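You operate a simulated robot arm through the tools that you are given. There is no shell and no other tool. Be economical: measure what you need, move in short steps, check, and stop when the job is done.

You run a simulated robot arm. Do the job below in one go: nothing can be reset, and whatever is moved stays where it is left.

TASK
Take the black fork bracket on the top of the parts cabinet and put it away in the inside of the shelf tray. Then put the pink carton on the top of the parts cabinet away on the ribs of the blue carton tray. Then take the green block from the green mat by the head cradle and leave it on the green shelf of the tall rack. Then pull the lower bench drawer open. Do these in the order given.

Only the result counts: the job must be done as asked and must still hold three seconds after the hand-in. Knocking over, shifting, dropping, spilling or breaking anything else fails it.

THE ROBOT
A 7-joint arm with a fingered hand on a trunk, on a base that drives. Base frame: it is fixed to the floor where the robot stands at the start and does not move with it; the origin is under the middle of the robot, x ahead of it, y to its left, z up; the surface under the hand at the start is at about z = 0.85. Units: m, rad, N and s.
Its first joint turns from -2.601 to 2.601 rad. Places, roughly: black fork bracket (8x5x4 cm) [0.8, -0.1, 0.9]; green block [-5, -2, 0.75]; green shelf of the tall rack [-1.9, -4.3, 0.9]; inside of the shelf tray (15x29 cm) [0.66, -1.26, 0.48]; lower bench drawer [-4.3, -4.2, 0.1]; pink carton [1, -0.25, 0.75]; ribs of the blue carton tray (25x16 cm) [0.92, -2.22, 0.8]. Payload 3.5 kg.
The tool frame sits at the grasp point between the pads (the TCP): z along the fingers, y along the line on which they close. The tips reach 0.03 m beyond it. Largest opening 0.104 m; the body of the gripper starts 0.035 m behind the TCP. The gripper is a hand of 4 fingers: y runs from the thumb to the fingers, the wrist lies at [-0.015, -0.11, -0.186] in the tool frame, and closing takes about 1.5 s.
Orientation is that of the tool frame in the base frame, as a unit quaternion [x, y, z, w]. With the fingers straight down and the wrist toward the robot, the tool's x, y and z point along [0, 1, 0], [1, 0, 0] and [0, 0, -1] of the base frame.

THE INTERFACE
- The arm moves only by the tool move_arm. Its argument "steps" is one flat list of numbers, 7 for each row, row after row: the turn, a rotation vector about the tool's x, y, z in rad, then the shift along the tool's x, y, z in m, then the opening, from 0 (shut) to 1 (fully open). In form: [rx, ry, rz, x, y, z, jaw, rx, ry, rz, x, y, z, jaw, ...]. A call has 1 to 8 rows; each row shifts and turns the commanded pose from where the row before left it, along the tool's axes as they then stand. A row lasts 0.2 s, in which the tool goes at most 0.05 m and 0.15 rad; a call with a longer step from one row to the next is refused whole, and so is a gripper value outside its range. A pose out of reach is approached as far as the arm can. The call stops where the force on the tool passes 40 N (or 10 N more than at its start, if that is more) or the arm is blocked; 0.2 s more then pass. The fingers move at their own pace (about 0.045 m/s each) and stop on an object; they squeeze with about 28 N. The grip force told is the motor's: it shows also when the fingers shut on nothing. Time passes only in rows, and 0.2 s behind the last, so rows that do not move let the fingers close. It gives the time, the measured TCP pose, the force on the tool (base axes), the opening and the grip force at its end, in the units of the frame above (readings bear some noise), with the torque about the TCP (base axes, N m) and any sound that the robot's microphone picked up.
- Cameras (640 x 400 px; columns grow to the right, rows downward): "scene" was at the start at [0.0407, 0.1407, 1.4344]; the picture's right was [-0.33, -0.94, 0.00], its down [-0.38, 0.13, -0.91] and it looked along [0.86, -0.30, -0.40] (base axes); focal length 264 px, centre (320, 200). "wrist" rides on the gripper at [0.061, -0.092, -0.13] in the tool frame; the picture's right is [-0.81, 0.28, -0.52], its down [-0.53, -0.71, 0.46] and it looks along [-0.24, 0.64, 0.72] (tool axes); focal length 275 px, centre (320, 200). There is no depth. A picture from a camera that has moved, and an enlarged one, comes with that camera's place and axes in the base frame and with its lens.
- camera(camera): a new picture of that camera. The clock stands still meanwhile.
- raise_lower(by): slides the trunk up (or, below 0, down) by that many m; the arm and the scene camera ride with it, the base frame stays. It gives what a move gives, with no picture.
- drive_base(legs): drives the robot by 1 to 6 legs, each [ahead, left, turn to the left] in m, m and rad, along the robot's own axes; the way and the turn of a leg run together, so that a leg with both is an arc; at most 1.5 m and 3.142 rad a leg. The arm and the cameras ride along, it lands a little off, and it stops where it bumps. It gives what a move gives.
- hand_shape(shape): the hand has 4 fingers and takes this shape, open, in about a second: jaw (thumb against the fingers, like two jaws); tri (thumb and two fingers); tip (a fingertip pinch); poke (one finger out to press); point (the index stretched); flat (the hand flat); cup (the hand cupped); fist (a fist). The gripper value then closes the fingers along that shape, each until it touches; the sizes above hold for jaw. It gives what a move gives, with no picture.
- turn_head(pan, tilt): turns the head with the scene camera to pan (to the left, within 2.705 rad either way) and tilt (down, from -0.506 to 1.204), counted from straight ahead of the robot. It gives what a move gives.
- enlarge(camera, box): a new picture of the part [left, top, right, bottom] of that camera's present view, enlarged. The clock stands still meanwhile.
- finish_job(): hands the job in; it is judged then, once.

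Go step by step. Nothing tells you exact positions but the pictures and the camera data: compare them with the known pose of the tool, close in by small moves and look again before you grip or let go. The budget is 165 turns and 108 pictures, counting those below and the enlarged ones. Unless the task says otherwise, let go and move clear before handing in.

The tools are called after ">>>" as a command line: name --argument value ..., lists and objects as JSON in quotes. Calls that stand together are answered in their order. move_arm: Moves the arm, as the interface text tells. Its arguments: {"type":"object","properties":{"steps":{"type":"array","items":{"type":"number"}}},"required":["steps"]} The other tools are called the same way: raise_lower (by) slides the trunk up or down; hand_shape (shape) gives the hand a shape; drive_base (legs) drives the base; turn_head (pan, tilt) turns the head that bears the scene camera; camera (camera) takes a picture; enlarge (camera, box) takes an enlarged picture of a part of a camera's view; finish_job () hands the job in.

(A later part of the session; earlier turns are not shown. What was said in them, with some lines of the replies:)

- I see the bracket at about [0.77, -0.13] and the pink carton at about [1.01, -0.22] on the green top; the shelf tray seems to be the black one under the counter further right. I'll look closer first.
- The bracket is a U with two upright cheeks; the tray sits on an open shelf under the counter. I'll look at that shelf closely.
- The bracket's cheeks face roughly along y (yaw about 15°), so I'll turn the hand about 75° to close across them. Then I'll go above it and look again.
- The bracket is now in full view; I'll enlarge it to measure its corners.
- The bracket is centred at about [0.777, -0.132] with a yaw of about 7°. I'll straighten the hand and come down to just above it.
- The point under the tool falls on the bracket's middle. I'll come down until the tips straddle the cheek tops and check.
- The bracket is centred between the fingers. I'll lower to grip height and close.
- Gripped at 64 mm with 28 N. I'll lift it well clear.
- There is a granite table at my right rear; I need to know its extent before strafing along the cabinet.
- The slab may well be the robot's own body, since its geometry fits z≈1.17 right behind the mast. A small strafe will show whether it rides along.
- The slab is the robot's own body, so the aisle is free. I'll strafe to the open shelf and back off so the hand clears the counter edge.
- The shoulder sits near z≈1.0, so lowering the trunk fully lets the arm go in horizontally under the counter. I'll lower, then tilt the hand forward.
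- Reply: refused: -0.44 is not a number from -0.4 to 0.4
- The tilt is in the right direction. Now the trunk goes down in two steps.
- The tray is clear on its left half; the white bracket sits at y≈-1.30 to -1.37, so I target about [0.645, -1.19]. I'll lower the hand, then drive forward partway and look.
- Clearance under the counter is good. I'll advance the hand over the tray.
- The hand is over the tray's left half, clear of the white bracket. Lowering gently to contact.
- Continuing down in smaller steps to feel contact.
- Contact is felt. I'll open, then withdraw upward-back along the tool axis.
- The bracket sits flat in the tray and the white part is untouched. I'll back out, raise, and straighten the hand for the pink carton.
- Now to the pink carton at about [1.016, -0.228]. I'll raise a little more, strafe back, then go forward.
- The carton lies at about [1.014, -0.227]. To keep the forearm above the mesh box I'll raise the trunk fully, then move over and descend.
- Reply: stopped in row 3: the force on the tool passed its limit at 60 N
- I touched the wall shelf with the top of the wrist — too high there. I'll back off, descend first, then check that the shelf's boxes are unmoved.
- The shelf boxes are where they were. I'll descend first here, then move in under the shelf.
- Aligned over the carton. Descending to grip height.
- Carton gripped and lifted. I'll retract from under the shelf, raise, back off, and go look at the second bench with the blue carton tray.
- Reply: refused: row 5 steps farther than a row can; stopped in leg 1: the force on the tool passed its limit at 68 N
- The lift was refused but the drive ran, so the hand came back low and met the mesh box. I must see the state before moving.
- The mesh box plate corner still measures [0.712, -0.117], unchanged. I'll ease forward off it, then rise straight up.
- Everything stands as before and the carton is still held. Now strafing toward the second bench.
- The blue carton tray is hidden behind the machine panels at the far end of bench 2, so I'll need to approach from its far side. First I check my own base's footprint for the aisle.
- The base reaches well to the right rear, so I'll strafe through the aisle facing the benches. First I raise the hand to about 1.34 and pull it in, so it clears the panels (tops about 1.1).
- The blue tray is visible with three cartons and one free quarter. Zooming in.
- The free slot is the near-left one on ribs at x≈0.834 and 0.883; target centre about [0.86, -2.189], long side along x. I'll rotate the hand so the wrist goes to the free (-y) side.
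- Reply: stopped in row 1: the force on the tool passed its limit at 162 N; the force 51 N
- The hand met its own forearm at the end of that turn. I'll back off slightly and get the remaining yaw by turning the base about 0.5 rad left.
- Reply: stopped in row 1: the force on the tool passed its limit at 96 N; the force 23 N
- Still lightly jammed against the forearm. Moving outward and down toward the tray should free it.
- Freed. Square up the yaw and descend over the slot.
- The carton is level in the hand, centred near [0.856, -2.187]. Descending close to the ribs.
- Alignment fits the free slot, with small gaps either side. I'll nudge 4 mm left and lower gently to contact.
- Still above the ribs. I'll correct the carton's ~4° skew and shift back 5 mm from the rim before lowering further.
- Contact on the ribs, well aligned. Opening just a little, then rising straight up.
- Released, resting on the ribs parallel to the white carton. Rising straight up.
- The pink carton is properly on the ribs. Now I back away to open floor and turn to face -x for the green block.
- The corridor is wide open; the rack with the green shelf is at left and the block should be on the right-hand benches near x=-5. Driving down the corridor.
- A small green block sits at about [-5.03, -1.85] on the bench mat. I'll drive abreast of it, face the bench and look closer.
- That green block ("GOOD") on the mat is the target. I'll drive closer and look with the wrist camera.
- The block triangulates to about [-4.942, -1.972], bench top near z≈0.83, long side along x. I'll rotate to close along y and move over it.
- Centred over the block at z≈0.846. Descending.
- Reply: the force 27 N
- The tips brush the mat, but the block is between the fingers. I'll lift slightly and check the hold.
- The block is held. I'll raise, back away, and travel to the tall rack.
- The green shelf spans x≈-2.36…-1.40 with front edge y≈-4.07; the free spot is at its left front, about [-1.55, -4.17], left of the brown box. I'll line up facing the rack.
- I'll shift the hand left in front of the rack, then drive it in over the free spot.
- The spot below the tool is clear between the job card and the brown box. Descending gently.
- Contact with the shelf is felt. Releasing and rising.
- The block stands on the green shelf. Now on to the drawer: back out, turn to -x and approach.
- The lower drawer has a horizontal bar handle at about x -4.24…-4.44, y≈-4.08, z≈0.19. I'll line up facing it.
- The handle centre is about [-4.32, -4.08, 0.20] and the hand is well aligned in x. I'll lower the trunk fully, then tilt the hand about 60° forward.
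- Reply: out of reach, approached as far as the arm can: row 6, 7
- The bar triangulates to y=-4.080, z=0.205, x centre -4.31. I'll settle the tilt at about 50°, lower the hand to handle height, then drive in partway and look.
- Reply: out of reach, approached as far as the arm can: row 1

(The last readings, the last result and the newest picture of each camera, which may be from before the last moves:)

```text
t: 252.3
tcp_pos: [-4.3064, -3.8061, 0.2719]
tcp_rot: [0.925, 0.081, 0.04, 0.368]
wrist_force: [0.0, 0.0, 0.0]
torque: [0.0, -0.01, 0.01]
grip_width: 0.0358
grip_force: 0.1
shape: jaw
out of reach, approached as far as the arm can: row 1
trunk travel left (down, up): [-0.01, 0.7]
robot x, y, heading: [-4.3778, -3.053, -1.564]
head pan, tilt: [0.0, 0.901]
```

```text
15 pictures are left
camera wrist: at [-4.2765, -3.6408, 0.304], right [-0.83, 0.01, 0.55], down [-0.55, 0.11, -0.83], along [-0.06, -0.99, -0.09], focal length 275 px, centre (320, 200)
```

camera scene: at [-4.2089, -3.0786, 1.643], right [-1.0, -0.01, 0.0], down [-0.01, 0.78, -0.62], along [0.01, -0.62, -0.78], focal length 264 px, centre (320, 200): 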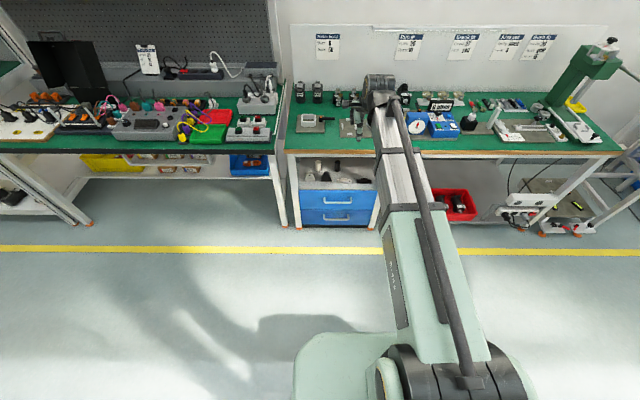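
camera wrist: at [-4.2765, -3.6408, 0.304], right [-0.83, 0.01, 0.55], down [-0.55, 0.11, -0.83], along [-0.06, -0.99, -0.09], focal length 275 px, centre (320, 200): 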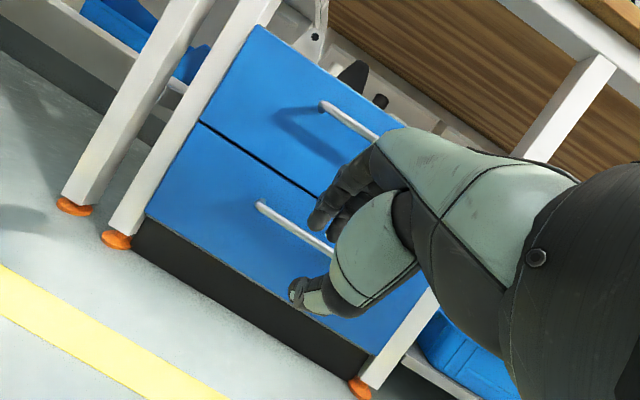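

Good view; a forward drive of about 0.21 m puts the hand exactly at standoff above-behind the bar.

>>> drive_base --legs '[[0.21, -0.008, 0]]'

>>> camera --camera "wrist"

```text
t: 253.9
tcp_pos: [-4.3131, -4.0178, 0.2727]
tcp_rot: [0.926, 0.081, 0.04, 0.368]
wrist_force: [0.5, -0.5, -1.0]
torque: [0.01, 0.01, -0.01]
grip_width: 0.0353
grip_force: 0.1
shape: jaw
trunk travel left (down, up): [-0.01, 0.7]
robot x, y, heading: [-4.3841, -3.263, -1.563]
head pan, tilt: [0.0, 0.901]
```

```text
14 pictures are left
camera wrist: at [-4.2831, -3.8532, 0.3044], right [-0.83, 0.01, 0.55], down [-0.55, 0.11, -0.83], along [-0.06, -0.99, -0.09], focal length 275 px, centre (320, 200)
```

wrist: 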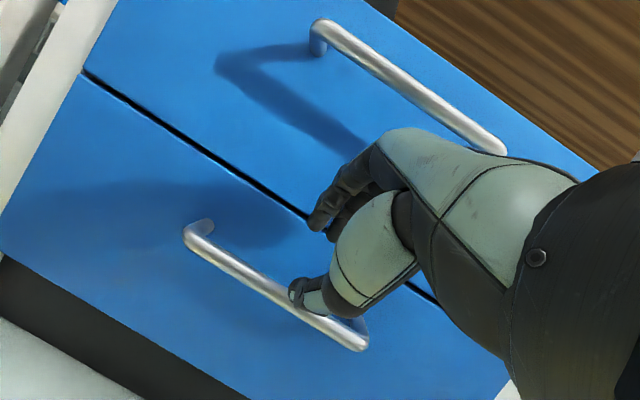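

Bar centre about [-4.311, -4.075, 0.203]. Advancing along the fingers to straddle it.

>>> move_arm --steps '[0, 0, 0, -0.002, -0.0018, 0.018, 0.34, 0, 0, 0, -0.002, -0.0018, 0.018, 0.34, 0, 0, 0, -0.002, -0.0018, 0.018, 0.34, 0, 0, 0, -0.002, -0.0018, 0.018, 0.34]'

>>> enlarge --camera "wrist" --box '[160, 120, 440, 340]'

```text
t: 254.9
tcp_pos: [-4.312, -4.0533, 0.2241]
tcp_rot: [0.925, 0.082, 0.041, 0.368]
wrist_force: [-0.4, 22.1, 1.9]
torque: [-0.38, 0.03, -0.26]
grip_width: 0.0338
grip_force: 0.0
shape: jaw
trunk travel left (down, up): [-0.01, 0.7]
robot x, y, heading: [-4.3844, -3.2622, -1.565]
head pan, tilt: [0.0, 0.901]
stopped in row 4: the force on the tool passed its limit at 48 N (the readings are from after the stop); the commanded pose is now the measured one
```

```text
1.82 times, centred on (300, 230) of wrist
camera zoom: at [-4.282, -3.888, 0.2548], right [-0.83, 0.0, 0.55], down [-0.55, 0.11, -0.83], along [-0.06, -0.99, -0.09], focal length 500 px, centre (356, 146)
```

zoom: 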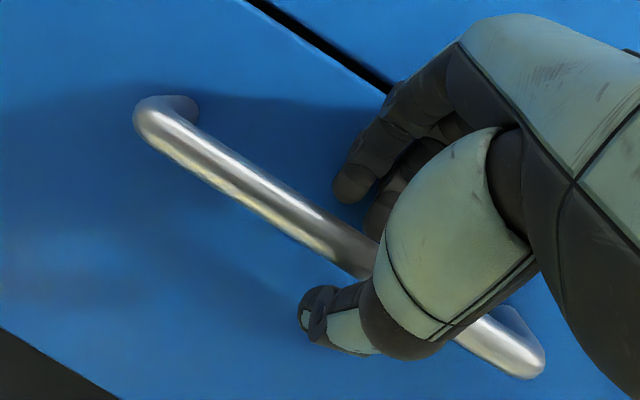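

The fingers straddle the bar and just touch the drawer face. I'll ease off 3 mm and close.

>>> move_arm --steps '[0, 0, 0, 0, 0, -0.003, 0.34, 0, 0, 0, 0, 0, 0, 0, 0, 0, 0, 0, 0, 0, 0, 0, 0, 0, 0, 0, 0, 0, 0, 0, 0, 0, 0, 0, 0, 0, 0, 0, 0, 0, 0, 0]'

>>> enlarge --camera "wrist" --box '[160, 120, 440, 340]'

```text
t: 256.3
tcp_pos: [-4.3137, -4.053, 0.2231]
tcp_rot: [0.926, 0.082, 0.041, 0.367]
wrist_force: [-0.9, 0.7, -14.9]
torque: [0.01, -0.08, -0.08]
grip_width: 0.0118
grip_force: 28.3
shape: jaw
trunk travel left (down, up): [-0.01, 0.7]
robot x, y, heading: [-4.3839, -3.2616, -1.563]
head pan, tilt: [0.0, 0.901]
```

```text
1.82 times, centred on (300, 230) of wrist
camera zoom: at [-4.2828, -3.8886, 0.2553], right [-0.83, 0.0, 0.55], down [-0.55, 0.11, -0.83], along [-0.06, -0.99, -0.09], focal length 500 px, centre (356, 146)
```

zoom: 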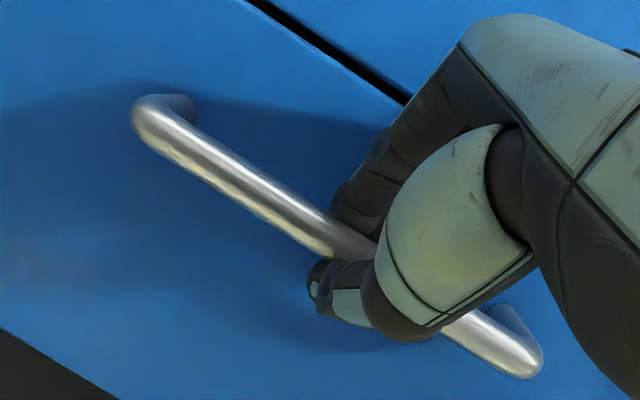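

The bar is gripped at 12 mm. I'll pull by driving the base back.

>>> drive_base --legs '[[-0.1, 0, 0]]'

```text
t: 257.4
tcp_pos: [-4.3128, -3.9517, 0.2242]
tcp_rot: [0.926, 0.081, 0.041, 0.367]
wrist_force: [1.7, -1.4, -19.5]
torque: [0.01, -0.06, -0.07]
grip_width: 0.0112
grip_force: 28.8
shape: jaw
trunk travel left (down, up): [-0.01, 0.7]
robot x, y, heading: [-4.3862, -3.1628, -1.565]
head pan, tilt: [0.0, 0.901]
```

>>> drive_base --legs '[[-0.16, 0, 0]]'

>>> camera --camera "wrist"

>>> camera --camera "scene"

```text
t: 258.9
tcp_pos: [-4.315, -3.7936, 0.2224]
tcp_rot: [0.926, 0.082, 0.041, 0.367]
wrist_force: [4.3, -1.3, -21.2]
torque: [-0.03, -0.03, -0.07]
grip_width: 0.0114
grip_force: 28.0
shape: jaw
trunk travel left (down, up): [-0.01, 0.7]
robot x, y, heading: [-4.3847, -3.0013, -1.563]
head pan, tilt: [0.0, 0.901]
```

```text
11 pictures are left
camera wrist: at [-4.2842, -3.6281, 0.2553], right [-0.83, 0.0, 0.55], down [-0.55, 0.11, -0.83], along [-0.06, -0.99, -0.09], focal length 275 px, centre (320, 200)
```

wrist: 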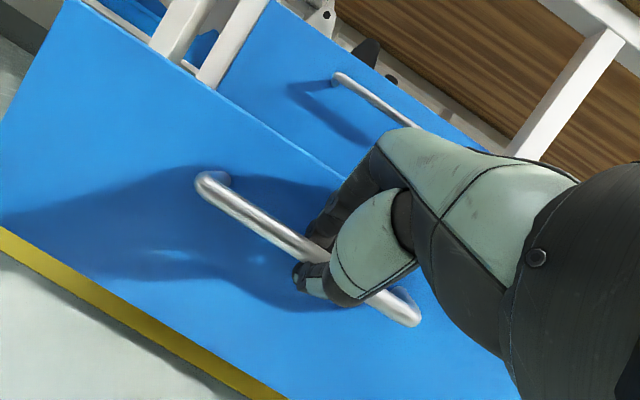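

```text
10 pictures are left
camera scene: at [-4.2173, -3.0314, 0.9528], right [-1.0, -0.01, 0.0], down [-0.01, 0.78, -0.62], along [0.0, -0.62, -0.78], focal length 264 px, centre (320, 200)
```

scene: 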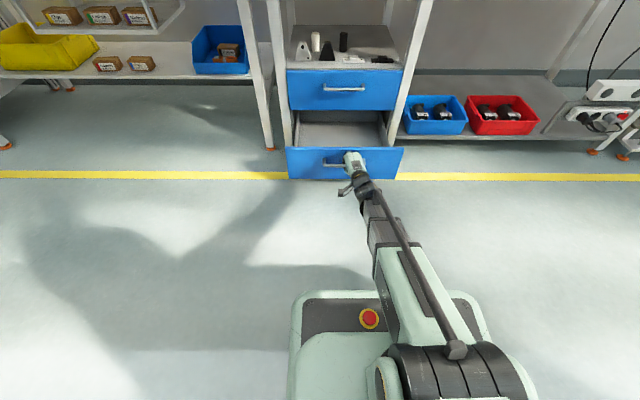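

The drawer has come out about 0.26 m. I'll pull a little more.

>>> drive_base --legs '[[-0.05, 0, 0]]'

```text
t: 259.9
tcp_pos: [-4.3149, -3.7496, 0.22]
tcp_rot: [0.927, 0.083, 0.04, 0.365]
wrist_force: [2.7, -10.6, -9.6]
torque: [-0.17, -0.08, -0.08]
grip_width: 0.0087
grip_force: 27.6
shape: jaw
trunk travel left (down, up): [-0.01, 0.7]
robot x, y, heading: [-4.3855, -2.9542, -1.563]
head pan, tilt: [0.0, 0.901]
stopped in leg 1: the force on the tool passed its limit at 47 N (the readings are from after the stop); the commanded pose is now the measured one
```

The drawer is at its stop, about 0.30 m out. I'll open the fingers modestly and withdraw along the tool axis.

>>> move_arm --steps '[0, 0, 0, 0, 0, 0, 0.2, 0, 0, 0, 0, 0, 0, 0.3, 0, 0, 0, 0, 0, 0, 0.3, 0, 0, 0, 0, 0, -0.01, 0.3, 0, 0, 0, 0, 0, -0.025, 0.3, 0, 0, 0, 0, 0, -0.035, 0.3, 0, 0, 0, 0, 0, -0.04, 0.3]'

>>> camera --camera "wrist"

```text
t: 261.5
tcp_pos: [-4.3305, -3.6754, 0.3017]
tcp_rot: [0.926, 0.082, 0.04, 0.366]
wrist_force: [-0.9, 0.0, 0.1]
torque: [-0.04, 0.01, -0.05]
grip_width: 0.031
grip_force: 0.0
shape: jaw
trunk travel left (down, up): [-0.01, 0.7]
robot x, y, heading: [-4.3857, -2.9577, -1.561]
head pan, tilt: [0.0, 0.901]
```

```text
9 pictures are left
camera wrist: at [-4.2996, -3.5094, 0.3343], right [-0.83, 0.0, 0.55], down [-0.55, 0.11, -0.83], along [-0.06, -0.99, -0.09], focal length 275 px, centre (320, 200)
```

wrist: 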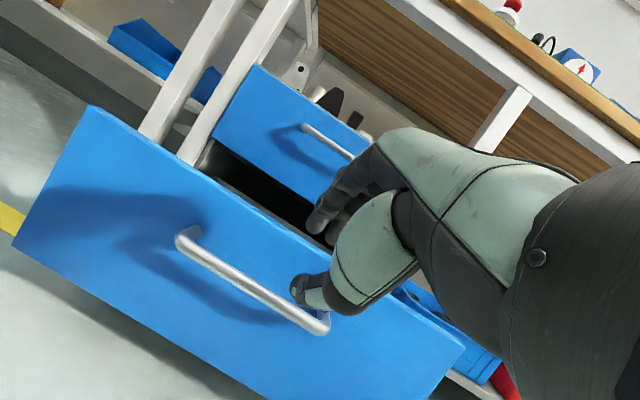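

The hand is free and the drawer stays open. I'll back the base off a little and take one last look.

>>> drive_base --legs '[[-0.08, 0, 0]]'

>>> camera --camera "scene"

```text
t: 262.6
tcp_pos: [-4.3309, -3.5938, 0.3017]
tcp_rot: [0.926, 0.082, 0.04, 0.366]
wrist_force: [-0.5, -0.2, 0.0]
torque: [0.04, -0.02, 0.0]
grip_width: 0.031
grip_force: 0.0
shape: jaw
trunk travel left (down, up): [-0.01, 0.7]
robot x, y, heading: [-4.3874, -2.871, -1.562]
head pan, tilt: [0.0, 0.901]
```

```text
8 pictures are left
camera scene: at [-4.2184, -2.9026, 0.953], right [-1.0, -0.01, 0.0], down [-0.01, 0.78, -0.62], along [0.01, -0.62, -0.78], focal length 264 px, centre (320, 200)
```

scene: 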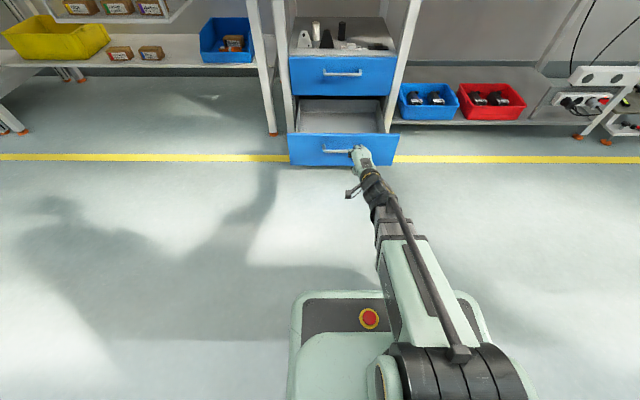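

All four parts are done and the hand is clear, with the lower drawer standing open. Handing in.

>>> finish_job

```text
The job is handed in.
```

I did all four parts in the order given and handed the job in; the result of the judging was not shown to me.

- **Black fork bracket:** it lies flat in the shelf tray, beside the white bracket that was already there.
- **Pink carton:** it rests on the ribs of the blue carton tray, in the one free slot.
- **Green block:** it stands on the green shelf of the tall rack, between the job card and the brown box.
- **Lower bench drawer:** it is pulled out about 0.30 m, to its stop. The hand is off the handle.

On the way to and from the pink carton I touched two things. The top of the wrist bumped the wall shelf above the parts cabinet. Later the hand pressed against the mesh box, because I drove after a lift had been refused. In the pictures afterwards the boxes on that shelf, the mesh box and the tray of rings looked unmoved, to within what I could measure.
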